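You operate a simulated robot arm through the tools that you are given. There is no shell and no other tool. Be economical: measure what you need, move in short steps, check, and stop when the job is done.

You run a simulated robot arm. Do the job below in one go: nothing can be reset, and whatever is moved stays where it is left.

TASK
Change the glue pot and pump one dose into the black cup.
Fine: the pot on the dock is empty: white switch to CLOSED before lifting it, to OPEN once the full pot is on; the empty pot goes in the black tray; the cups stay put.

The check looks at the end state, three seconds after you hand in, the way a careful person would. Anything else that was tipped, shoved, dropped, spilled or broken makes it a failure.

THE ROBOT
A 7-joint arm with a two-finger parallel gripper, fixed in place. Base frame: the origin is at the foot of the arm, x ahead of it, y to its left, z up; the work surface is at about z = 0.88. Units: m, rad, N and s.
With the tool pointing down near the work surface it reaches from about 0.24 to 0.68 m from the base axis. Its first joint turns from -1.152 to 1.152 rad. Payload 2.4 kg.
The TCP is the grasp point between the finger pads, 0.03 m short of the fingertips. In the tool frame z runs along the fingers and y along their closing line. The gripper opens to 0.094 m. The fingers are 0.028 m wide and 0.01 m thick; the gripper's body (0.05 by 0.096 m) begins 0.055 m behind the TCP.
Orientation is that of the tool frame in the base frame, as a unit quaternion [x, y, z, w]. With the fingers straight down and closing along the base's y, the tool's x points along the base's -x, its y along +y and its z along -z.

THE INTERFACE
- The arm moves only by the tool move_arm. Its argument "increments" is a list of rows, each a list of 7 numbers: the shift along the base's x, y, z in units of 30 mm (1.0 is 30 mm), then the turn, a rotation vector about the base's x, y, z in units of 4 degrees (1.0 is 4 degrees), then the finger opening in m, from 0 to 0.094. In form: [[dx, dy, dz, ax, ay, az, claw], ...]. A call has 1 to 8 rows; each row shifts and turns the commanded pose from where the row before left it. A call with a number of a shift or a turn outside -1 to 1 is refused whole. Each row takes 0.2 s and may step no farther than 0.05 m and 0.15 rad from the row before; otherwise, or with a gripper value out of range, the whole call is refused. Where a pose cannot be reached the arm comes as near as it can. A force on the tool above 40 N (or 10 N above the force at the start of the call, whichever is more), or a blocked arm, ends the call early, and 0.2 s more pass. The fingers move at their own pace (about 0.153 m/s each) and stop on an object; they squeeze with about 40 N. The grip force told is the motor's: it shows also when the fingers shut on nothing. Time passes only in rows, and 0.2 s behind the last, so rows that do not move let the fingers close. The reply holds the time, the measured pose of the TCP, the force on the tool along the base axes, the opening and the grip force, in the units named above and with some noise.
- Cameras (640 x 400 px; columns grow to the right, rows downward): "scene" is fixed at [0.0465, 0.4818, 1.4459]; the picture's right is [-0.65, -0.76, 0.00], its down [-0.42, 0.36, -0.83] and it looks along [0.63, -0.54, -0.55] (base axes); focal length 358 px, centre (320, 200). "wrist" rides on the gripper at [-0.037, 0, -0.058] in the tool frame; the picture's right is [0.00, -1.00, 0.00], its down [0.97, 0.00, -0.24] and it looks along [0.24, 0.00, 0.97] (tool axes); focal length 218 px, centre (320, 200).
- camera(camera): a new picture of that camera. The clock stands still meanwhile.
- pixel_to_xyz(camera, pixels): for up to 12 pixels [column, row] of the newest picture of that camera ("zoom" is the newest enlarged one), the place [x, y, z] in the base frame of the surface seen there, good to about 0.002 m. The clock stands still meanwhile.
- enlarge(camera, box): a new picture of the part [left, top, right, bottom] of that camera's present view, enlarged. The clock stands still meanwhile.
- finish_job(): hands the job in; it is judged then, once.

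Go step by step. Measure first, check grasps and placings, and put right what went wrong. The budget is 80 turns and 34 pictures, counting those below and the enlarged ones. Unless the task says otherwise, let go and move clear before handing in, and close with one line.

The tools are called after ">>>" by a JSON object that holds its "op" and its "data". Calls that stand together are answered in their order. move_arm: Moves the arm, as the interface text tells. Its arguments: {"type":"object","properties":{"increments":{"type":"array","items":{"type":"array","items":{"type":"number"}}}},"required":["increments"]} The other tools are called the same way: camera (camera) takes a picture; pixel_to_xyz (camera, pixels) gives the place of the surface under pixels of a picture; enlarge (camera, box) takes an enlarged picture of a part of a camera's view; finish_job () hands the job in.

At the start:

```text
t: 0.0
ee_pos: [0.3588, 0.0362, 1.2386]
ee_rot: [0.0, 1.0, 0.0, 0.0]
force: [0.2, 0.6, 0.1]
grip_width: 0.094
gripper_force: 0.1
```

scene: 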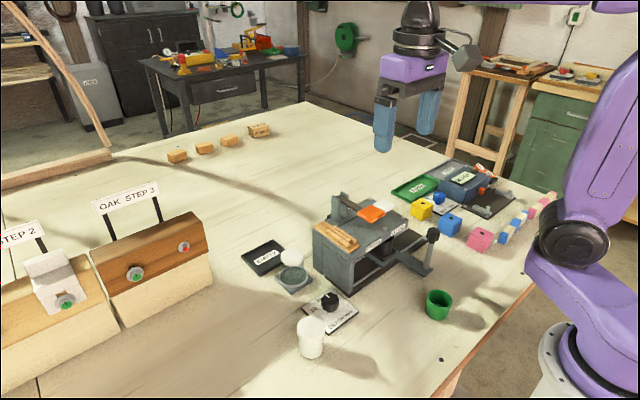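
wrist: 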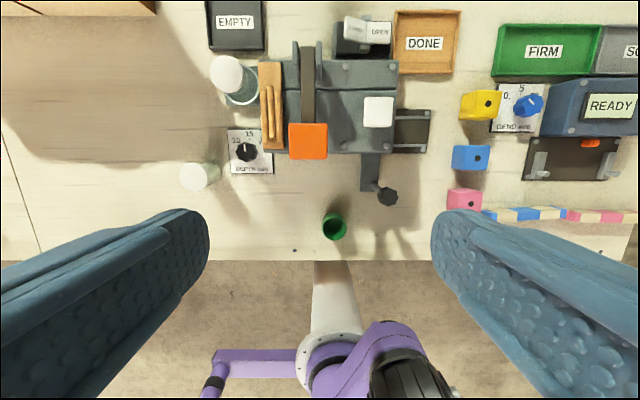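

The first pictures show a machine in the middle, with pots and a black EMPTY tray at left, but the details are too small to read. I'll enlarge them.

>>> {"op": "enlarge", "data": {"camera": "wrist", "box": [170, 0, 450, 250]}}

>>> {"op": "enlarge", "data": {"camera": "scene", "box": [230, 170, 470, 370]}}

```text
1.60 times, centred on (310, 125) of wrist
```

zoom: 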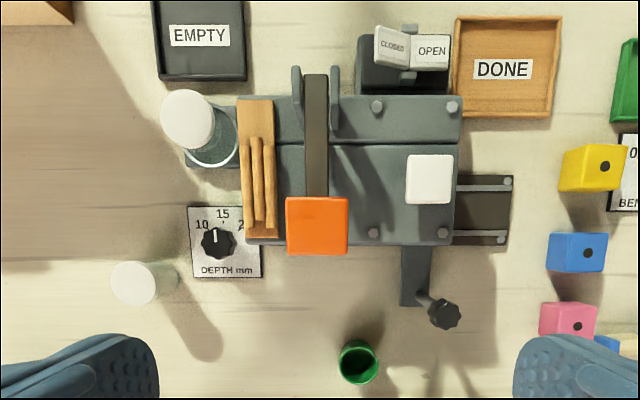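

```text
2.00 times, centred on (350, 270) of scene
```

zoom: 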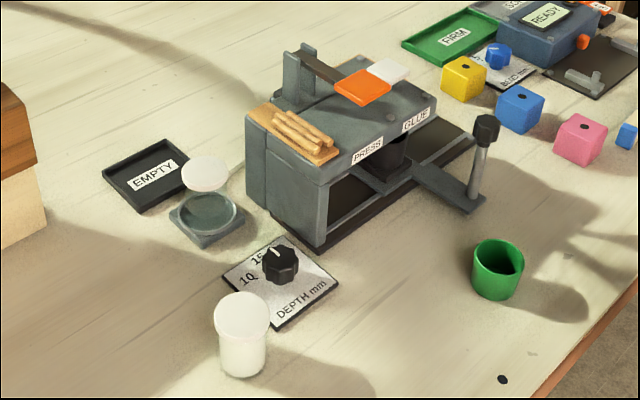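

The dock at wrist (235,85) holds a clear pot with a white lid, the full pot is probably the white one at (195,178), and the CLOSED/OPEN rocker is at (365,30). I need a closer look at the slot and the black thing at scene (385,250).

>>> {"op": "enlarge", "data": {"camera": "scene", "box": [330, 200, 450, 275]}}

>>> {"op": "enlarge", "data": {"camera": "scene", "box": [240, 230, 360, 365]}}

```text
5.33 times, centred on (390, 238) of scene
```

zoom: 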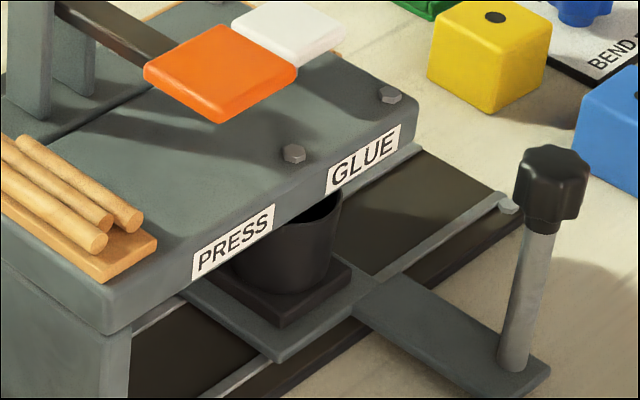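

```text
2.96 times, centred on (300, 298) of scene
```

zoom: 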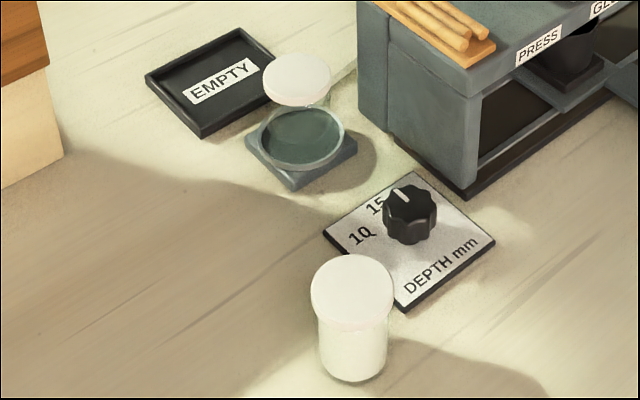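

The black cup sits on the sliding carriage under PRESS/GLUE, and a white pad (the pump) lies next to the orange press pad. I'll measure the key points.

>>> {"op": "camera", "data": {"camera": "wrist"}}

>>> {"op": "pixel_to_xyz", "data": {"camera": "wrist", "pixels": [[226, 73], [244, 98], [193, 178], [236, 30], [354, 30], [380, 31], [378, 112], [308, 140], [387, 197], [334, 227], [248, 150], [371, 170]]}}

>>> {"op": "camera", "data": {"camera": "scene"}}

>>> {"op": "pixel_to_xyz", "data": {"camera": "scene", "pixels": [[291, 257], [292, 275], [310, 325], [310, 345], [382, 251], [388, 239], [392, 228], [375, 246], [399, 226], [433, 235], [430, 262], [392, 264]]}}

```text
27 pictures are left
```

wrist: 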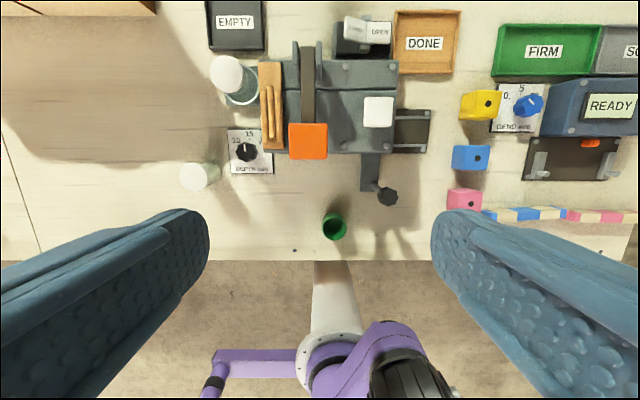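

```text
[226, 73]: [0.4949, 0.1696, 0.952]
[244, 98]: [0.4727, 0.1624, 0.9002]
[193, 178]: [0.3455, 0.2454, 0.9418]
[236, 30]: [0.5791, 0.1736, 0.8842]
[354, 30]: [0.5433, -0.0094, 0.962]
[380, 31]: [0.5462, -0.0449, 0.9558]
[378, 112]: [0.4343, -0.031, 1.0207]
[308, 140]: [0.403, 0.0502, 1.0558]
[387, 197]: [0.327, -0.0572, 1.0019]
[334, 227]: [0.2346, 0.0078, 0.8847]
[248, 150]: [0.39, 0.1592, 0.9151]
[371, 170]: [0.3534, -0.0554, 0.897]
```

```text
26 pictures are left
```

scene: 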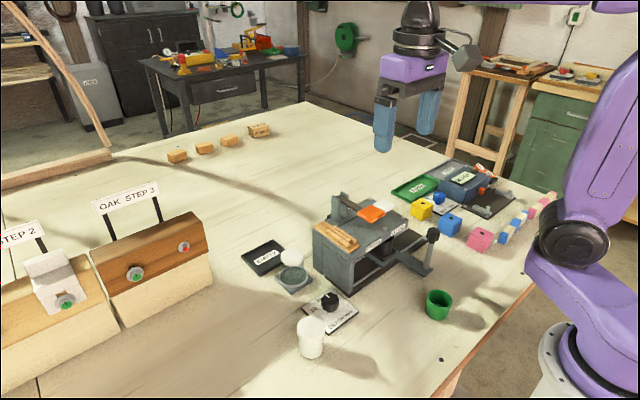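

```text
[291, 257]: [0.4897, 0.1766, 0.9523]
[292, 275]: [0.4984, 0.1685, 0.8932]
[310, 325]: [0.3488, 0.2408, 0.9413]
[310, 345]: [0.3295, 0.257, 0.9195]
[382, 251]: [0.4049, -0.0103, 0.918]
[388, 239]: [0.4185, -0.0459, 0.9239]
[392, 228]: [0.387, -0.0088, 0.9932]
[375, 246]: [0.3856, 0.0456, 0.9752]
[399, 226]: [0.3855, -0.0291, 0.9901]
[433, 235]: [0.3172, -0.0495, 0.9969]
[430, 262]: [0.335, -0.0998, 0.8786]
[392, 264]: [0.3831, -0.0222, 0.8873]
```

The white pad is at (0.434,-0.031). I need the black cup's exact centre relative to it, so I'll enlarge that part and measure it.

>>> {"op": "enlarge", "data": {"camera": "scene", "box": [350, 215, 430, 265]}}

>>> {"op": "pixel_to_xyz", "data": {"camera": "zoom", "pixels": [[190, 270], [220, 270], [250, 270], [280, 270], [310, 260], [325, 240], [245, 340], [335, 285], [240, 390], [390, 320], [450, 290], [120, 300]]}}

>>> {"op": "pixel_to_xyz", "data": {"camera": "wrist", "pixels": [[365, 98], [392, 98], [365, 126], [392, 126], [415, 120], [430, 112], [363, 175], [379, 175], [343, 44], [385, 44], [372, 52], [395, 150]]}}

```text
8.00 times, centred on (390, 240) of scene
```

zoom: 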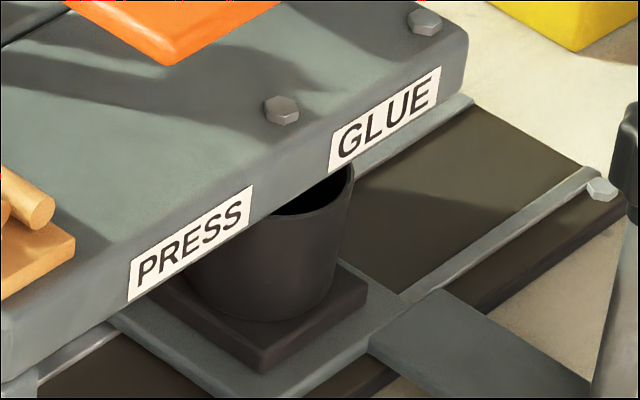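

```text
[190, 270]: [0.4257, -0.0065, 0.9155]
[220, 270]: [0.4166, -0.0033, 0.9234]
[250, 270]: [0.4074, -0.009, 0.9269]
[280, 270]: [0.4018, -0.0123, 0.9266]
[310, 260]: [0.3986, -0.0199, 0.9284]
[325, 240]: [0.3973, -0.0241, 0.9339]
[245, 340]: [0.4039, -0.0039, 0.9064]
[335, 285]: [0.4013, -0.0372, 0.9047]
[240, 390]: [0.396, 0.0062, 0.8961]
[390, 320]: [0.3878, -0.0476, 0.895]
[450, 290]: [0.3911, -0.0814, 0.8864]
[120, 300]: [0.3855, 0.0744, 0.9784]
```

```text
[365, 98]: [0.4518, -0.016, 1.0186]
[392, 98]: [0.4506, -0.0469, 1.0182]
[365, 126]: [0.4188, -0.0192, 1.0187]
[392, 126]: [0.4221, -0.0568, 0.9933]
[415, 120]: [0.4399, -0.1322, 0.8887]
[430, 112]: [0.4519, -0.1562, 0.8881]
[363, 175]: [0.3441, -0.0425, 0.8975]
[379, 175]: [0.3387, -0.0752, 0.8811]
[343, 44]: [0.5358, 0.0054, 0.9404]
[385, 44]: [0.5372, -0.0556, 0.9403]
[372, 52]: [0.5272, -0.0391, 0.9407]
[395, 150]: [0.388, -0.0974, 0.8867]
```

The cup's wall fits a circle centred near (0.425,-0.03), directly under the white GLUE pad, so the carriage is already in place. Next I'll look at the switch from close by.

>>> {"op": "move_arm", "data": {"increments": [[0.925, -0.55, -0.74, 0, 0, 0, 0.094], [0.925, -0.55, -0.74, 0, 0, 0, 0.094], [0.925, -0.55, -0.74, 0, 0, 0, 0.094], [0.925, -0.55, -0.74, 0, 0, 0, 0.094]]}}

>>> {"op": "camera", "data": {"camera": "wrist"}}

>>> {"op": "enlarge", "data": {"camera": "wrist", "box": [260, 90, 420, 190]}}

```text
t: 1.0
ee_pos: [0.4673, -0.0303, 1.1479]
ee_rot: [-0.001, 1.0, 0.0, -0.001]
force: [0.9, 0.4, 0.0]
grip_width: 0.0941
gripper_force: 0.1
```

```text
24 pictures are left
```

wrist: 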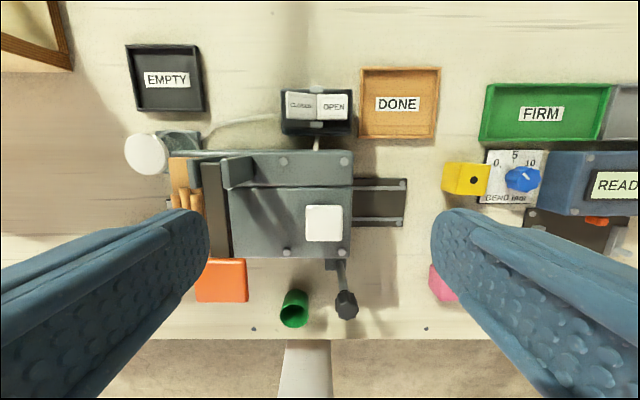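

```text
4.00 times, centred on (340, 140) of wrist
```

zoom: 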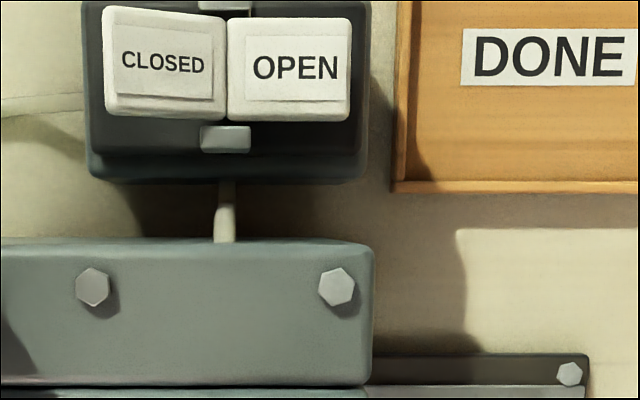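

>>> {"op": "pixel_to_xyz", "data": {"camera": "wrist", "pixels": [[289, 105], [300, 98], [300, 113], [312, 105], [321, 105], [333, 99], [333, 115], [345, 106], [317, 124], [147, 153], [165, 79], [180, 140]]}}

```text
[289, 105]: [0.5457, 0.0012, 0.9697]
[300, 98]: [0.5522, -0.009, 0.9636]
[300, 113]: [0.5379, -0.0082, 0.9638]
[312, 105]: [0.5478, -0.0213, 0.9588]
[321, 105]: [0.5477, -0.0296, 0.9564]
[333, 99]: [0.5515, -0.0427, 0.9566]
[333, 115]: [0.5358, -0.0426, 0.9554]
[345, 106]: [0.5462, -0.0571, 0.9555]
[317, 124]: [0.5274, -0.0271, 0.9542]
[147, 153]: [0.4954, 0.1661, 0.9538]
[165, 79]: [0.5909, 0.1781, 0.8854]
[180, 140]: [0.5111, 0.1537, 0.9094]
```

The CLOSED half is raised (outer edge z 0.970) and OPEN is flat (0.9555), so the switch now stands OPEN. Before pressing the CLOSED end I'll check the posts of the press lever for clearance.

>>> {"op": "pixel_to_xyz", "data": {"camera": "wrist", "pixels": [[225, 160], [237, 172], [250, 158], [210, 165], [324, 224], [283, 161], [345, 160], [182, 195], [125, 150], [168, 150], [145, 135], [145, 170]]}}

>>> {"op": "move_arm", "data": {"increments": [[0.87, 0.3, 0, 0, 0, 0, 0], [0.87, 0.3, 0, 0, 0, 0, 0], [0.87, 0.3, 0, 0, 0, 0, 0], [0, 0, 0, 0, 0, 0, 0]]}}

```text
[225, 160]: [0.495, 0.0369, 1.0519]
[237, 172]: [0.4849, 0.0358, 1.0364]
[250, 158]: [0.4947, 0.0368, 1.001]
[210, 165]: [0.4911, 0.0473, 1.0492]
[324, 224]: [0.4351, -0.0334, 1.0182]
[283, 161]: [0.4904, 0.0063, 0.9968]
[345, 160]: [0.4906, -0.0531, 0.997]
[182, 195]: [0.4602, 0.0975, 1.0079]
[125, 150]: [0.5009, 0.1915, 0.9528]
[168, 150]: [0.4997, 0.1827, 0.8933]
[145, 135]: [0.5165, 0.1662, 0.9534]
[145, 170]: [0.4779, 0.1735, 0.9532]
```

```text
t: 2.0
ee_pos: [0.548, -0.0023, 1.1503]
ee_rot: [0.0, 1.0, -0.001, -0.001]
force: [0.1, -0.1, 0.2]
grip_width: 0.0
gripper_force: 33.5
```

The posts end at about x 0.50, so the gripper clears them. I'll lower the closed fingers to just above the raised CLOSED end.

>>> {"op": "move_arm", "data": {"increments": [[0, 0, -0.95, 0, 0, 0, 0], [0, 0, -0.95, 0, 0, 0, 0], [0, 0, -0.95, 0, 0, 0, 0], [0, 0, -0.95, 0, 0, 0, 0], [0, 0, -0.9, 0, 0, 0, 0]]}}

>>> {"op": "move_arm", "data": {"increments": [[0, 0, -0.15, 0, 0, 0, 0], [0, 0, -0.15, 0, 0, 0, 0], [0, 0, -0.15, 0, 0, 0, 0], [0, 0, -0.15, 0, 0, 0, 0], [0, 0, -0.1, 0, 0, 0, 0]]}}

```text
t: 3.2
ee_pos: [0.5478, -0.0027, 1.0081]
ee_rot: [0.001, 1.0, 0.0, 0.0]
force: [-0.2, 0.1, 0.2]
grip_width: 0.0
gripper_force: 33.5
```

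```text
t: 4.4
ee_pos: [0.5476, -0.0013, 0.9874]
ee_rot: [-0.001, 1.0, 0.0, 0.0]
force: [-0.9, 0.1, 0.3]
grip_width: 0.0
gripper_force: 32.6
```

The reading shows no leftover force at tip height 0.957, so the rocker may have flipped. I'll raise the arm and look.

>>> {"op": "move_arm", "data": {"increments": [[0, 0, 0.9, 0, 0, 0, 0], [0, 0, 0.9, 0, 0, 0, 0], [0, 0, 0.9, 0, 0, 0, 0], [-0.3, 0, 0.9, 0, 0, 0, 0], [-0.9, 0, 0.9, 0, 0, 0, 0.094], [-0.9, 0.5, 0.5, 0, 0, 0, 0.094]]}}

>>> {"op": "camera", "data": {"camera": "wrist"}}

```text
t: 5.8
ee_pos: [0.4866, 0.0127, 1.1351]
ee_rot: [0.0, 1.0, 0.0, 0.0]
force: [0.2, 0.0, -0.3]
grip_width: 0.0941
gripper_force: 0.0
```

```text
22 pictures are left
```

wrist: 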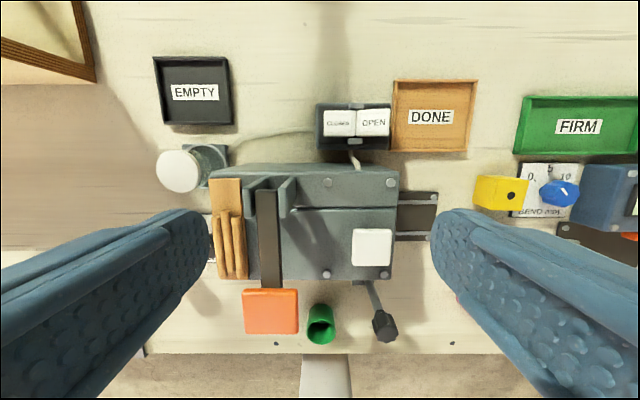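

>>> {"op": "pixel_to_xyz", "data": {"camera": "wrist", "pixels": [[328, 124], [340, 116], [340, 132], [352, 124], [361, 124], [372, 116], [372, 132], [386, 124], [178, 170], [160, 170], [197, 170], [215, 150]]}}

>>> {"op": "pixel_to_xyz", "data": {"camera": "scene", "pixels": [[277, 278], [305, 283], [292, 290], [292, 283], [292, 268], [298, 338], [323, 338], [310, 352], [311, 318], [300, 325], [322, 325], [311, 333]]}}

>>> {"op": "enlarge", "data": {"camera": "wrist", "box": [140, 40, 240, 220]}}

```text
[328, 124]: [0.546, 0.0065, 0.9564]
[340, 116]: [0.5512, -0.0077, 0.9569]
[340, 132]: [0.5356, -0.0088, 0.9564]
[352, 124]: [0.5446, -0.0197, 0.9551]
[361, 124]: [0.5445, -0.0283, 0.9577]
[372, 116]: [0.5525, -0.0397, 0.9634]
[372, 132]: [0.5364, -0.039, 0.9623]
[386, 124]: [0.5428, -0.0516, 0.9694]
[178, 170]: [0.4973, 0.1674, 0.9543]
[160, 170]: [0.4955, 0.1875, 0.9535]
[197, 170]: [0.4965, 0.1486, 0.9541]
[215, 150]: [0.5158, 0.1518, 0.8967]
```

```text
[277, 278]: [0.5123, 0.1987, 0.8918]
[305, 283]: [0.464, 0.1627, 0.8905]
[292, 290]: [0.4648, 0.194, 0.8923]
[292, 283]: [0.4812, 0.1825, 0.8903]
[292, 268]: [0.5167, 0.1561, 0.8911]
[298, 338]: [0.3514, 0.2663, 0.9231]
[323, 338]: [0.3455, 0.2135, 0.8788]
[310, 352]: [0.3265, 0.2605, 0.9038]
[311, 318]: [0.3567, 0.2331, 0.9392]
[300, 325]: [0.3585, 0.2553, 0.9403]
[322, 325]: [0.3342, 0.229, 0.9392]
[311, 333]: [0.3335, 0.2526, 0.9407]
```

```text
2.22 times, centred on (190, 130) of wrist
```

zoom: 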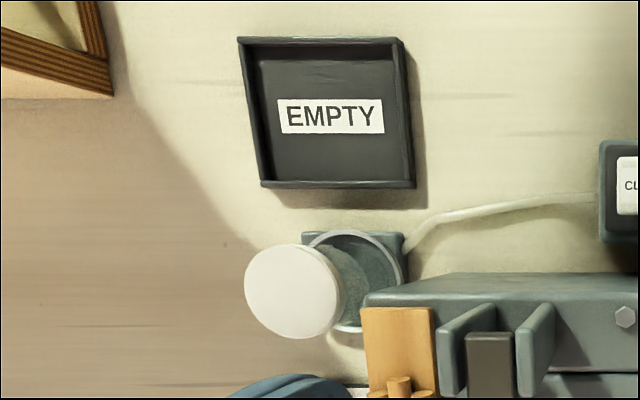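

The CLOSED half is now flat (0.956) and the OPEN end is raised (0.969), so the switch is CLOSED. The empty pot's lid is at (0.4965,0.168,0.954), so I'll go above it with a narrowed opening.

>>> {"op": "move_arm", "data": {"increments": [[0.055, 0.86, 0, 0, 0, 0, 0.07], [0.055, 0.86, 0, 0, 0, 0, 0.07], [0.055, 0.86, 0, 0, 0, 0, 0.07], [0.055, 0.86, 0, 0, 0, 0, 0.07], [0.055, 0.86, -0.6, 0, 0, 0, 0.07], [0.055, 0.86, -0.8, 0, 0, 0, 0.07], [0, 0, -0.8, 0, 0, 0, 0.07]]}}

>>> {"op": "camera", "data": {"camera": "wrist"}}

```text
t: 7.4
ee_pos: [0.4924, 0.1667, 1.0719]
ee_rot: [0.0, 1.0, 0.001, -0.001]
force: [0.5, -0.2, -1.0]
grip_width: 0.07
gripper_force: 0.0
```

```text
20 pictures are left
```

wrist: 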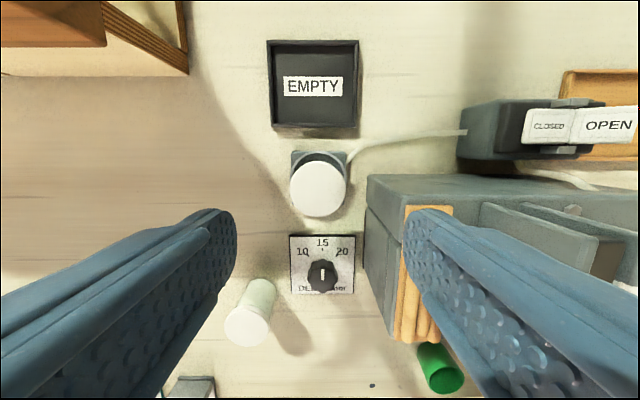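

>>> {"op": "pixel_to_xyz", "data": {"camera": "wrist", "pixels": [[319, 188], [293, 188], [345, 188], [319, 165], [319, 213], [367, 200], [385, 190], [274, 85], [354, 85], [313, 45], [313, 126], [313, 105]]}}

>>> {"op": "enlarge", "data": {"camera": "scene", "box": [230, 190, 390, 290]}}

```text
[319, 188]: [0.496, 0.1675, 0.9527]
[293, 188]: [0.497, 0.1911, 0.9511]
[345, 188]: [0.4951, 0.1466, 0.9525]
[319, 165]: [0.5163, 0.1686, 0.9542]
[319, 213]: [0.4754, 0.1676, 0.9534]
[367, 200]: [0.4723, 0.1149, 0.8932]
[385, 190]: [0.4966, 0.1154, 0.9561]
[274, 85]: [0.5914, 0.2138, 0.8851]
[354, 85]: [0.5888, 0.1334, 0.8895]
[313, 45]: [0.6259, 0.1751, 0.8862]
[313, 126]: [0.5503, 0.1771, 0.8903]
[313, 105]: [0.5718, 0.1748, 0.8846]
```

```text
4.00 times, centred on (310, 240) of scene
```

zoom: 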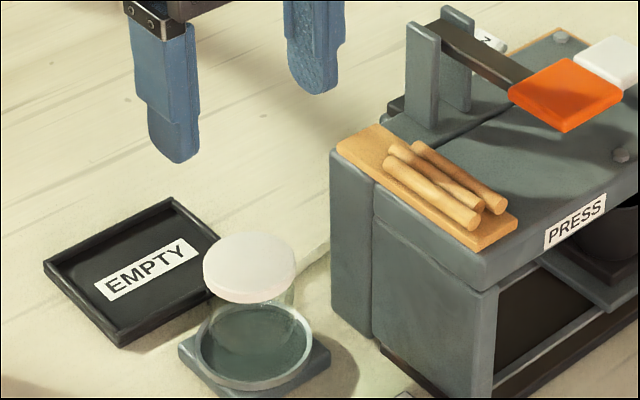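

The lid centre is confirmed at (0.496,0.168) with a diameter of about 0.045. The machine's wall at y 0.115 leaves room for a 0.06 opening, so I'll descend and grip.

>>> {"op": "move_arm", "data": {"increments": [[0.05, 0.05, -0.866, 0, 0, 0, 0.06], [0, 0, -0.866, 0, 0, 0, 0.06], [0, 0, -0.866, 0, 0, 0, 0.06], [0, 0, -0.866, 0, 0, 0, 0.06], [0, 0, -0.866, 0, 0, 0, 0.06]]}}

>>> {"op": "move_arm", "data": {"increments": [[0, 0, 0, 0, 0, 0, 0], [0, 0, 0, 0, 0, 0, 0]]}}

```text
t: 8.6
ee_pos: [0.4966, 0.1705, 0.9411]
ee_rot: [0.001, 1.0, 0.0, 0.0]
force: [-0.5, -0.3, -0.7]
grip_width: 0.0601
gripper_force: 0.1
```

```text
t: 9.2
ee_pos: [0.4961, 0.1709, 0.9418]
ee_rot: [0.0, 1.0, 0.0, 0.0]
force: [0.1, 0.1, 0.3]
grip_width: 0.0459
gripper_force: 39.4
```

The fingers hold the pot at 0.0459 with 39 N. I'll lift straight up.

>>> {"op": "move_arm", "data": {"increments": [[0, 0, 0.3, 0, 0, 0, 0], [0, 0, 0.5, 0, 0, 0, 0], [0, 0, 0.8, 0, 0, 0, 0], [0, 0, 0.8, 0, 0, 0, 0]]}}

>>> {"op": "enlarge", "data": {"camera": "scene", "box": [230, 190, 390, 290]}}

```text
t: 10.2
ee_pos: [0.4955, 0.1691, 1.0119]
ee_rot: [0.0, 1.0, 0.0, 0.0]
force: [0.0, 0.0, -2.2]
grip_width: 0.0458
gripper_force: 40.3
```

```text
4.00 times, centred on (310, 240) of scene
```

zoom: 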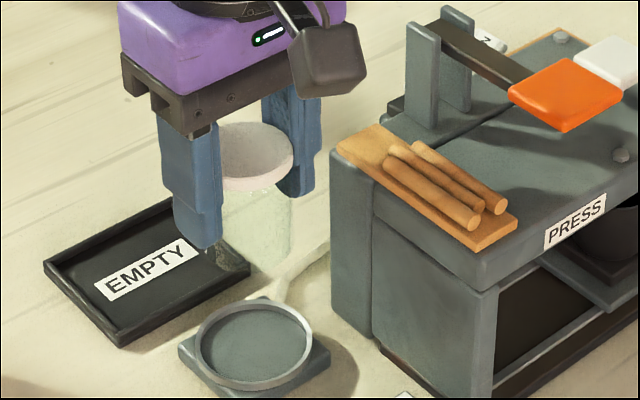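

The pot is out of the ring cleanly. I'll measure the empty dock and carry the pot over the tray.

>>> {"op": "pixel_to_xyz", "data": {"camera": "zoom", "pixels": [[255, 345], [235, 345], [275, 345], [198, 338], [311, 345], [258, 304], [250, 386], [256, 235], [110, 330], [150, 280]]}}

>>> {"op": "move_arm", "data": {"increments": [[0.76, 0.04, 0, 0, 0, 0, 0], [0.76, 0.04, 0, 0, 0, 0, 0], [0.76, 0.04, 0, 0, 0, 0, 0], [0.77, 0.04, 0, 0, 0, 0, 0], [0, 0, -0.4, 0, 0, 0, 0], [0, 0, -0.6, 0, 0, 0, 0], [0, 0, -0.6, 0, 0, 0, 0]]}}

```text
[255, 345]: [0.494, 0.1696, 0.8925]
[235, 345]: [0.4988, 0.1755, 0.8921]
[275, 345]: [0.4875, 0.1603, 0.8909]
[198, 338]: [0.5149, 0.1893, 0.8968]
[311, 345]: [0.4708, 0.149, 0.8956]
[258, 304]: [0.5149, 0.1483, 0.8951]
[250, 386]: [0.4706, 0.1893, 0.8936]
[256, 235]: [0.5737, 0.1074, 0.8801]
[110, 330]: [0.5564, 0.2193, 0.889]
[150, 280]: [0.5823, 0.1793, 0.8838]
```

```text
t: 11.8
ee_pos: [0.5871, 0.1743, 0.9655]
ee_rot: [-0.001, 1.0, 0.0, 0.0]
force: [-0.1, 0.0, -1.0]
grip_width: 0.0456
gripper_force: 40.0
```

The pot hangs over the tray centre (0.588,0.174) with its bottom about 0.03 above the floor. I'll lower it gently.

>>> {"op": "move_arm", "data": {"increments": [[0, 0, -0.5, 0, 0, 0, 0], [0, 0, -0.3, 0, 0, 0, 0], [0, 0, -0.1, 0, 0, 0, 0], [0, 0, -0.1, 0, 0, 0, 0], [0, 0, 0, 0, 0, 0, 0]]}}

```text
t: 13.0
ee_pos: [0.5874, 0.1737, 0.9361]
ee_rot: [0.0, 1.0, 0.0, 0.0]
force: [0.4, -0.3, -1.3]
grip_width: 0.0457
gripper_force: 39.5
```

There is no contact yet, so I'll lower in 1.5 mm steps.

>>> {"op": "move_arm", "data": {"increments": [[0, 0, -0.05, 0, 0, 0, 0], [0, 0, 0, 0, 0, 0, 0]]}}

>>> {"op": "enlarge", "data": {"camera": "scene", "box": [230, 205, 330, 275]}}

```text
t: 13.6
ee_pos: [0.5873, 0.1745, 0.9341]
ee_rot: [0.0, 1.0, 0.001, 0.0]
force: [0.3, -0.7, -0.7]
grip_width: 0.0456
gripper_force: 39.6
```

```text
5.71 times, centred on (280, 240) of scene
```

zoom: 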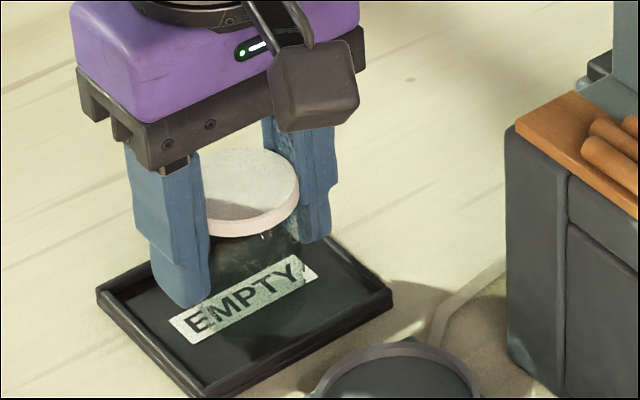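

The pot sits over the tray, just about at the floor. I'll lower a little more until the force shows contact.

>>> {"op": "move_arm", "data": {"increments": [[0, 0, -0.04, 0, 0, 0, 0], [0, 0, -0.04, 0, 0, 0, 0], [0, 0, 0, 0, 0, 0, 0]]}}

```text
t: 14.4
ee_pos: [0.5883, 0.1746, 0.9339]
ee_rot: [0.0, 1.0, 0.001, 0.003]
force: [-2.2, 0.3, 16.4]
grip_width: 0.0455
gripper_force: 39.9
```

Contact shows as +16 N, so the pot stands on the tray floor. I'll back off slightly, open and rise.

>>> {"op": "move_arm", "data": {"increments": [[0, 0, 0.06, 0, 0, 0, 0], [0, 0, 0, 0, 0, 0, 0.062], [0, 0, 0, 0, 0, 0, 0.062], [0, 0, 0.6, 0, 0, 0, 0.062], [0, 0, 0.9, 0, 0, 0, 0.062], [0, 0, 0.9, 0, 0, 0, 0.062], [0, 0, 0.9, 0, 0, 0, 0.062]]}}

>>> {"op": "move_arm", "data": {"increments": [[-0.95, 0.25, 0, 0, 0, 0, 0.062], [-0.95, 0.25, 0, 0, 0, 0, 0.062], [-0.95, 0.25, 0, 0, 0, 0, 0.062], [-0.95, 0.25, 0, 0, 0, 0, 0.062], [-0.95, 0.25, 0, 0, 0, 0, 0.062], [-0.95, 0.25, 0, 0, 0, 0, 0.062], [-0.95, 0.25, 0, 0, 0, 0, 0.062], [-0.95, 0.25, 0, 0, 0, 0, 0.062]]}}

>>> {"op": "camera", "data": {"camera": "wrist"}}

```text
t: 16.0
ee_pos: [0.586, 0.1747, 1.0299]
ee_rot: [0.0, 1.0, 0.0, 0.0]
force: [-0.3, -0.2, 0.6]
grip_width: 0.0619
gripper_force: 0.2
```

```text
t: 17.8
ee_pos: [0.3574, 0.2335, 1.0314]
ee_rot: [0.001, 1.0, 0.001, -0.001]
force: [0.5, -0.1, 0.1]
grip_width: 0.0622
gripper_force: 0.0
```

```text
16 pictures are left
```

wrist: 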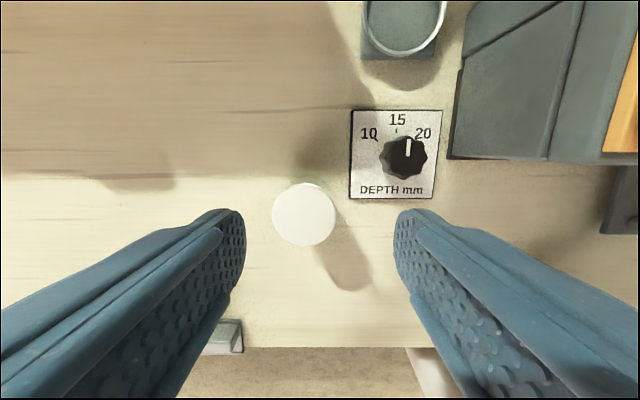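

The full pot's lid is at about (304,214) between the fingers. I'll measure its centre.

>>> {"op": "pixel_to_xyz", "data": {"camera": "wrist", "pixels": [[304, 214], [276, 214], [332, 214], [304, 187], [304, 242], [222, 340], [410, 20], [366, 20], [442, 20], [404, 52]]}}

```text
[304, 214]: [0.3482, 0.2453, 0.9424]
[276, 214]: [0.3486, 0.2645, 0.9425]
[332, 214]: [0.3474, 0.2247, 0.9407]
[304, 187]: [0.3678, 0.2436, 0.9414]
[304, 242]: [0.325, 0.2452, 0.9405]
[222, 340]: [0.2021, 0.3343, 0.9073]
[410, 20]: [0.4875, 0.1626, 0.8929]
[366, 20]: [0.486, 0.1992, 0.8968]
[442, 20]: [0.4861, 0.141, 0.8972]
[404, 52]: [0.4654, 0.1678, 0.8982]
```

The lid centre is (0.347,0.245) with its top at 0.9415. I'll move over it, descend to TCP z 0.930 and grip.

>>> {"op": "move_arm", "data": {"increments": [[-0.433, 0.383, 0, 0, 0, 0, 0.062], [0, 0, -0.85, 0, 0, 0, 0.062], [0, 0, -0.86, 0, 0, 0, 0.062], [0, 0, -0.86, 0, 0, 0, 0.062], [0, 0, -0.86, 0, 0, 0, 0.062], [0, 0, 0, 0, 0, 0, 0.062]]}}

>>> {"op": "move_arm", "data": {"increments": [[0, 0, 0, 0, 0, 0, 0], [0, 0, 0, 0, 0, 0, 0]]}}

>>> {"op": "move_arm", "data": {"increments": [[0, 0, 0.3, 0, 0, 0, 0], [0, 0, 0.6, 0, 0, 0, 0], [0, 0, 0.8, 0, 0, 0, 0], [0, 0, 0.9, 0, 0, 0, 0]]}}

```text
t: 19.2
ee_pos: [0.3469, 0.2467, 0.9292]
ee_rot: [0.001, 1.0, 0.0, 0.0]
force: [-0.6, -0.6, 0.2]
grip_width: 0.0622
gripper_force: 0.0
```

```text
t: 19.8
ee_pos: [0.3468, 0.2452, 0.9291]
ee_rot: [0.0, 1.0, 0.0, 0.0]
force: [0.8, -0.3, -0.3]
grip_width: 0.0462
gripper_force: 39.4
```

```text
t: 20.8
ee_pos: [0.3466, 0.2452, 1.0071]
ee_rot: [0.001, 1.0, 0.0, 0.001]
force: [-0.9, 0.3, 0.4]
grip_width: 0.0459
gripper_force: 39.5
```

The pot is gripped at 0.0459 and lifted. I'll carry it over the dock and check it with a picture.

>>> {"op": "move_arm", "data": {"increments": [[0.822, -0.421, 0, 0, 0, 0, 0], [0.822, -0.421, 0, 0, 0, 0, 0], [0.822, -0.421, 0, 0, 0, 0, 0], [0.822, -0.421, 0, 0, 0, 0, 0], [0.822, -0.421, 0, 0, 0, 0, 0], [0.822, -0.421, 0, 0, 0, 0, 0], [0, 0, -0.6, 0, 0, 0, 0], [0, 0, 0, 0, 0, 0, 0]]}}

>>> {"op": "enlarge", "data": {"camera": "scene", "box": [230, 190, 390, 290]}}

```text
t: 22.6
ee_pos: [0.4943, 0.1698, 0.9885]
ee_rot: [0.001, 1.0, 0.0, 0.001]
force: [0.1, 0.8, -0.8]
grip_width: 0.0456
gripper_force: 39.8
```

```text
4.00 times, centred on (310, 240) of scene
```

zoom: 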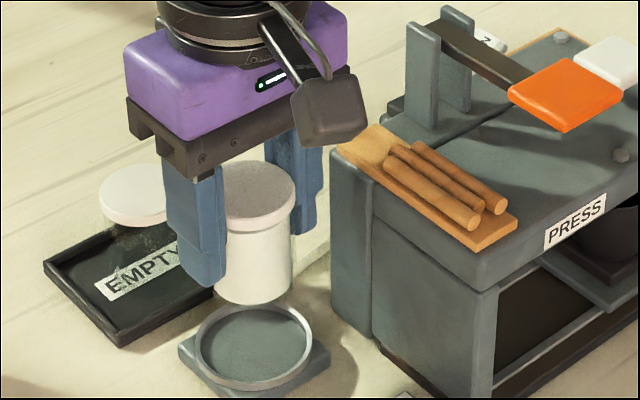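

The full white pot hangs centred over the dock ring. I'll lower it to the seat.

>>> {"op": "move_arm", "data": {"increments": [[0, 0, -0.5, 0, 0, 0, 0], [0, 0, -0.5, 0, 0, 0, 0], [0, 0, -0.35, 0, 0, 0, 0], [0, 0, -0.1, 0, 0, 0, 0], [0, 0, -0.1, 0, 0, 0, 0], [0, 0, 0, 0, 0, 0, 0]]}}

```text
t: 24.0
ee_pos: [0.4939, 0.1708, 0.943]
ee_rot: [0.001, 1.0, 0.0, 0.0]
force: [-1.1, 0.0, -1.1]
grip_width: 0.0456
gripper_force: 40.0
```

>>> {"op": "move_arm", "data": {"increments": [[0, 0, -0.05, 0, 0, 0, 0], [0, 0, -0.04, 0, 0, 0, 0], [0, 0, 0, 0, 0, 0, 0]]}}

```text
t: 24.8
ee_pos: [0.4944, 0.1692, 0.9411]
ee_rot: [-0.001, 1.0, 0.001, 0.001]
force: [-5.6, -0.2, 25.9]
grip_width: 0.0458
gripper_force: 40.1
```

Contact is +26 N at TCP 0.941, which matches the seat depth. I'll relieve the pressure, let go, rise and look.

>>> {"op": "move_arm", "data": {"increments": [[0, 0, 0.06, 0, 0, 0, 0], [0, 0, 0, 0, 0, 0, 0.06], [0, 0, 0, 0, 0, 0, 0.06], [0, 0, 0.6, 0, 0, 0, 0.06], [0, 0, 0.9, 0, 0, 0, 0.06], [0, 0, 0.95, 0, 0, 0, 0.06], [0, 0, 0.95, 0, 0, 0, 0.06], [0, 0, 0.95, 0, 0, 0, 0.06]]}}

>>> {"op": "camera", "data": {"camera": "wrist"}}

>>> {"op": "enlarge", "data": {"camera": "scene", "box": [230, 190, 390, 290]}}

```text
t: 26.6
ee_pos: [0.4946, 0.1702, 1.0742]
ee_rot: [0.0, 1.0, 0.0, -0.001]
force: [-0.3, 0.9, 0.0]
grip_width: 0.0603
gripper_force: 0.1
```

```text
14 pictures are left
```

wrist: 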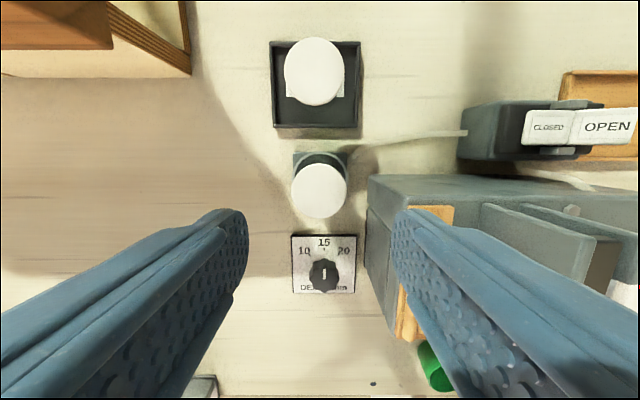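

```text
4.00 times, centred on (310, 240) of scene
```

zoom: 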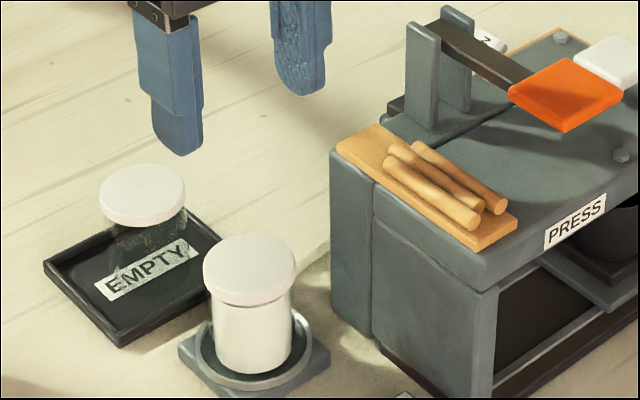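

Both pots stand properly, the full one in the ring and the empty one in the tray. Next I'll press the OPEN end, at about (0.545,-0.050).

>>> {"op": "move_arm", "data": {"increments": [[0, 0, 0.9, 0, 0, 0, 0], [0, 0, 0.9, 0, 0, 0, 0], [0, 0, 0.8, 0, 0, 0, 0], [0.34, -0.9, 0, 0, 0, 0, 0], [0.34, -0.9, 0, 0, 0, 0, 0], [0.34, -0.9, 0, 0, 0, 0, 0], [0.34, -0.9, 0, 0, 0, 0, 0], [0.34, -0.9, 0, 0, 0, 0, 0]]}}

>>> {"op": "move_arm", "data": {"increments": [[0, -0.933, 0, 0, 0, 0, 0], [0, -0.933, 0, 0, 0, 0, 0], [0, -0.933, 0, 0, 0, 0, 0], [0, 0, -0.95, 0, 0, 0, 0], [0, 0, -0.95, 0, 0, 0, 0], [0, 0, -0.95, 0, 0, 0, 0], [0, 0, -0.95, 0, 0, 0, 0], [0, 0, -0.95, 0, 0, 0, 0]]}}

>>> {"op": "move_arm", "data": {"increments": [[0, 0, -0.15, 0, 0, 0, 0], [0, 0, -0.15, 0, 0, 0, 0], [0, 0, -0.15, 0, 0, 0, 0], [0, 0, -0.15, 0, 0, 0, 0], [0, 0, -0.1, 0, 0, 0, 0]]}}

```text
t: 28.4
ee_pos: [0.5462, 0.0355, 1.1502]
ee_rot: [-0.001, 1.0, 0.0, 0.0]
force: [-0.9, -1.4, 0.2]
grip_width: 0.0001
gripper_force: 33.6
```

```text
t: 30.2
ee_pos: [0.5473, -0.0495, 1.0092]
ee_rot: [0.0, 1.0, 0.0, 0.0]
force: [-1.2, 0.6, 0.0]
grip_width: 0.0
gripper_force: 33.3
```

```text
t: 31.4
ee_pos: [0.5468, -0.0491, 0.9869]
ee_rot: [0.0, 1.0, 0.0, 0.0]
force: [-0.5, 0.5, -0.1]
grip_width: 0.0001
gripper_force: 33.1
```

I'll rise and move back to check the switch.

>>> {"op": "move_arm", "data": {"increments": [[0, 0, 0.95, 0, 0, 0, 0], [0, 0, 0.95, 0, 0, 0, 0], [0, 0, 0.95, 0, 0, 0, 0], [0, 0, 0.95, 0, 0, 0, 0], [0, 0, 0.95, 0, 0, 0, 0], [-0.9, 0.2, 0, 0, 0, 0, 0], [-0.9, 0.2, 0, 0, 0, 0, 0], [-0.9, 0.2, 0, 0, 0, 0, 0]]}}

>>> {"op": "camera", "data": {"camera": "wrist"}}

```text
t: 33.2
ee_pos: [0.4653, -0.0318, 1.1317]
ee_rot: [-0.001, 1.0, 0.0, 0.001]
force: [0.4, 0.0, 0.6]
grip_width: 0.0002
gripper_force: 33.0
```

```text
12 pictures are left
```

wrist: 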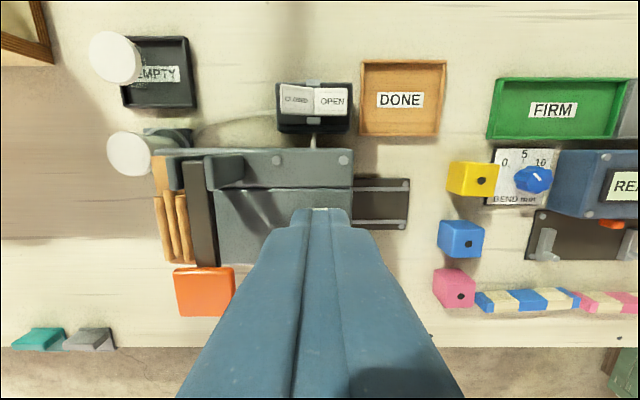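

>>> {"op": "pixel_to_xyz", "data": {"camera": "wrist", "pixels": [[284, 100], [296, 100], [310, 100], [320, 100], [332, 100], [346, 100], [115, 58], [130, 153]]}}

>>> {"op": "enlarge", "data": {"camera": "scene", "box": [330, 190, 450, 275]}}

```text
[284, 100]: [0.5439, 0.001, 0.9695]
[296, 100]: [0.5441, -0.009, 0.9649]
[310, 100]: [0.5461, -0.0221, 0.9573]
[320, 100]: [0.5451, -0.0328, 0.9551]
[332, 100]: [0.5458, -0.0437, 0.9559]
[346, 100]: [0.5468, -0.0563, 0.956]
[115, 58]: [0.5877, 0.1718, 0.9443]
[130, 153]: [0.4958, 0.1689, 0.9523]
```

```text
4.71 times, centred on (390, 232) of scene
```

zoom: 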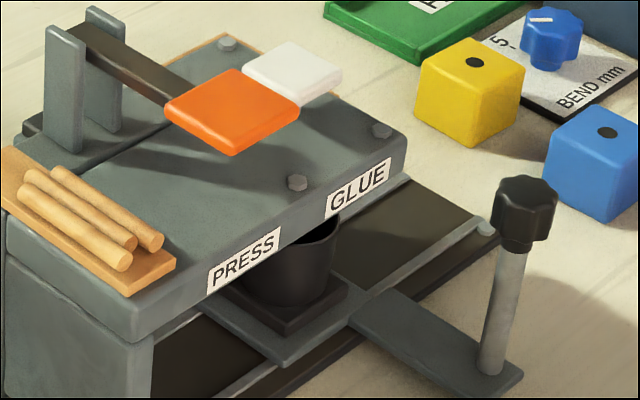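

OPEN is now flat (0.956) and CLOSED is raised, so the switch is OPEN. Before pumping, I'll re-check the cup's position against the pad.

>>> {"op": "pixel_to_xyz", "data": {"camera": "zoom", "pixels": [[250, 285], [265, 280], [280, 275], [300, 270], [315, 260], [325, 250], [330, 235], [287, 326], [343, 290], [292, 70], [355, 190], [245, 255]]}}

```text
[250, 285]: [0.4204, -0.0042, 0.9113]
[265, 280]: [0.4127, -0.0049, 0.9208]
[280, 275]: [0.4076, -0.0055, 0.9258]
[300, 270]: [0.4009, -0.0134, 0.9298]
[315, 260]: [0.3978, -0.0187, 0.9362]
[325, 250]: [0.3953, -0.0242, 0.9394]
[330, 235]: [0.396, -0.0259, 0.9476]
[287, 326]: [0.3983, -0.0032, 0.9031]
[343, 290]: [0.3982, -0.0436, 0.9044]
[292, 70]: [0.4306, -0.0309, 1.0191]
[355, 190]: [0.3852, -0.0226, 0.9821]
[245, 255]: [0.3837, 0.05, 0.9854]
```

The cup's centre (about 0.425,-0.03) is under the pad (0.433,-0.031, top 1.019). I'll bring the closed fingers just above the pad.

>>> {"op": "move_arm", "data": {"increments": [[-0.5, 0.03, 0, 0, 0, 0, 0], [-0.53, 0, 0, 0, 0, 0, 0], [0, 0, -0.85, 0, 0, 0, 0], [0, 0, -0.85, 0, 0, 0, 0], [0, 0, -0.8, 0, 0, 0, 0], [0, 0, 0, 0, 0, 0, 0]]}}

>>> {"op": "enlarge", "data": {"camera": "scene", "box": [330, 165, 450, 240]}}

```text
t: 34.6
ee_pos: [0.4336, -0.0303, 1.0555]
ee_rot: [0.0, 1.0, 0.001, -0.001]
force: [0.5, 0.1, 0.4]
grip_width: 0.0
gripper_force: 32.6
```

```text
5.33 times, centred on (390, 202) of scene
```

zoom: 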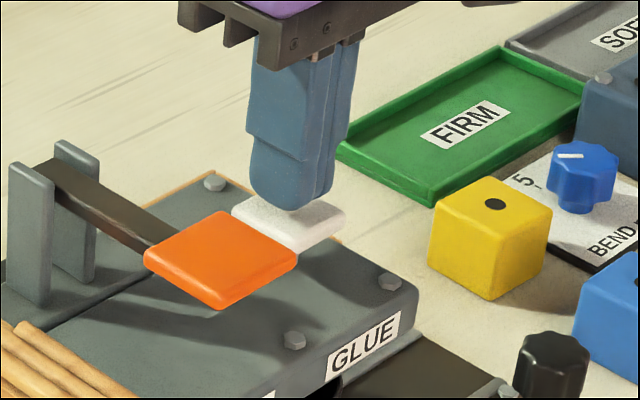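

The fingertip is 6 mm above the white pad's centre and clear of the orange pad. I'll press down slowly in one stroke.

>>> {"op": "move_arm", "data": {"increments": [[0, 0, -0.15, 0, 0, 0, 0], [0, 0, -0.12, 0, 0, 0, 0], [0, 0, -0.1, 0, 0, 0, 0], [0, 0, -0.1, 0, 0, 0, 0]]}}

```text
t: 35.6
ee_pos: [0.4338, -0.0306, 1.0411]
ee_rot: [0.0, 1.0, -0.001, 0.001]
force: [0.3, -0.4, 2.3]
grip_width: 0.0
gripper_force: 32.9
```

The pad gives way with about 2 N and is 8 mm down. I'll continue to the end stop.

>>> {"op": "move_arm", "data": {"increments": [[0, 0, -0.08, 0, 0, 0, 0], [0, 0, -0.08, 0, 0, 0, 0], [0, 0, -0.08, 0, 0, 0, 0], [0, 0, -0.08, 0, 0, 0, 0]]}}

```text
t: 36.5
ee_pos: [0.4352, -0.0309, 1.0373]
ee_rot: [0.0, 1.0, 0.0, 0.002]
force: [-7.3, 0.8, 18.7]
grip_width: 0.0
gripper_force: 33.6
stopped in row 4: the force on the tool passed its limit (the readings are from after the stop); the commanded pose is now the measured one
```

The force passed 40 N at tip z about 1.007, so the pad reached its stop and the stroke is complete. I'll release straight up and look.

>>> {"op": "move_arm", "data": {"increments": [[0, 0, 0.3, 0, 0, 0, 0], [0, 0, 0.6, 0, 0, 0, 0], [0, 0, 0.9, 0, 0, 0, 0], [0, 0, 0.95, 0, 0, 0, 0], [0, 0, 0.95, 0, 0, 0, 0], [0, 0, 0.95, 0, 0, 0, 0]]}}

>>> {"op": "enlarge", "data": {"camera": "scene", "box": [340, 195, 450, 275]}}

>>> {"op": "camera", "data": {"camera": "scene"}}

```text
t: 37.9
ee_pos: [0.4354, -0.03, 1.1771]
ee_rot: [0.0, 1.0, 0.002, 0.002]
force: [-0.4, 0.5, -1.4]
grip_width: 0.0
gripper_force: 33.0
```

```text
5.00 times, centred on (395, 235) of scene
```

zoom: 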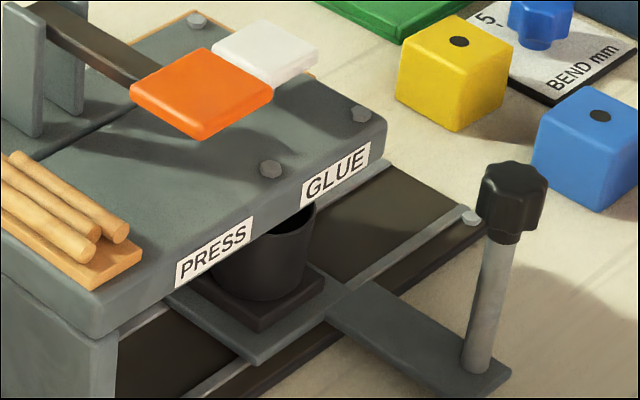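

```text
8 pictures are left
```

scene: 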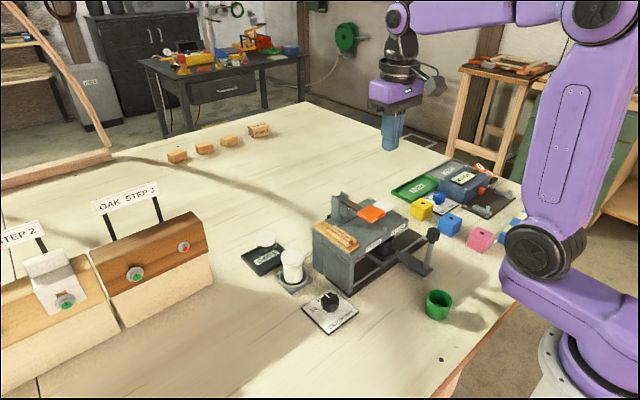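

The pad has sprung back, both pots stand upright, and the cups are where they were. I'll check the pad height and the switch once more.

>>> {"op": "pixel_to_xyz", "data": {"camera": "scene", "pixels": [[392, 206], [264, 239], [291, 258], [437, 295]]}}

>>> {"op": "enlarge", "data": {"camera": "wrist", "box": [80, 30, 400, 230]}}

>>> {"op": "enlarge", "data": {"camera": "scene", "box": [370, 225, 410, 255]}}

```text
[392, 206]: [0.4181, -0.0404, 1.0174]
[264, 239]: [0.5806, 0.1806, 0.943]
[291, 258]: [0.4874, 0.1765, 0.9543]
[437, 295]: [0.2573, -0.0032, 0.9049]
```

```text
2.00 times, centred on (240, 130) of wrist
```

zoom: 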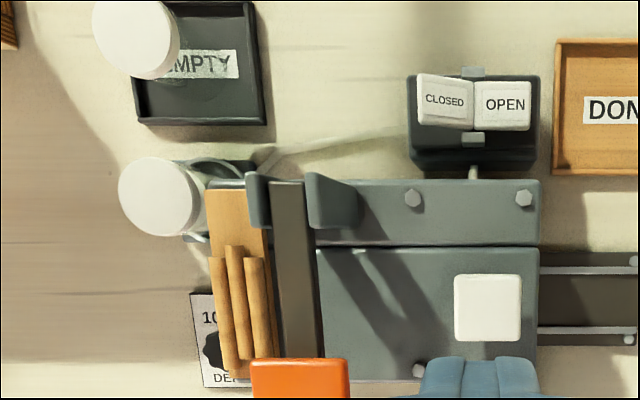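

```text
13.33 times, centred on (390, 240) of scene
```

zoom: 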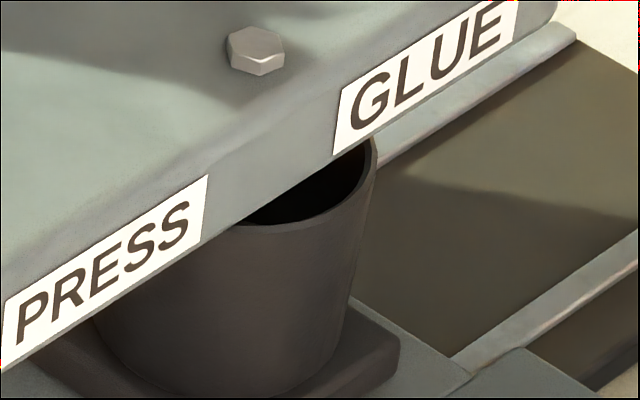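

The pad is back at 1.017, OPEN is pressed in, the full pot is on the dock, the empty pot is in the tray, and there is no spill in view. The arm is clear, so I'll hand in.

>>> {"op": "finish_job", "data": {}}

```text
The job is handed in.
```

I swapped the glue pot and pressed the pump once, to its stop, over the black cup, but I couldn't see inside the cup to confirm the dose. The switch is at OPEN, the empty pot is in the black tray and the cups weren't moved.
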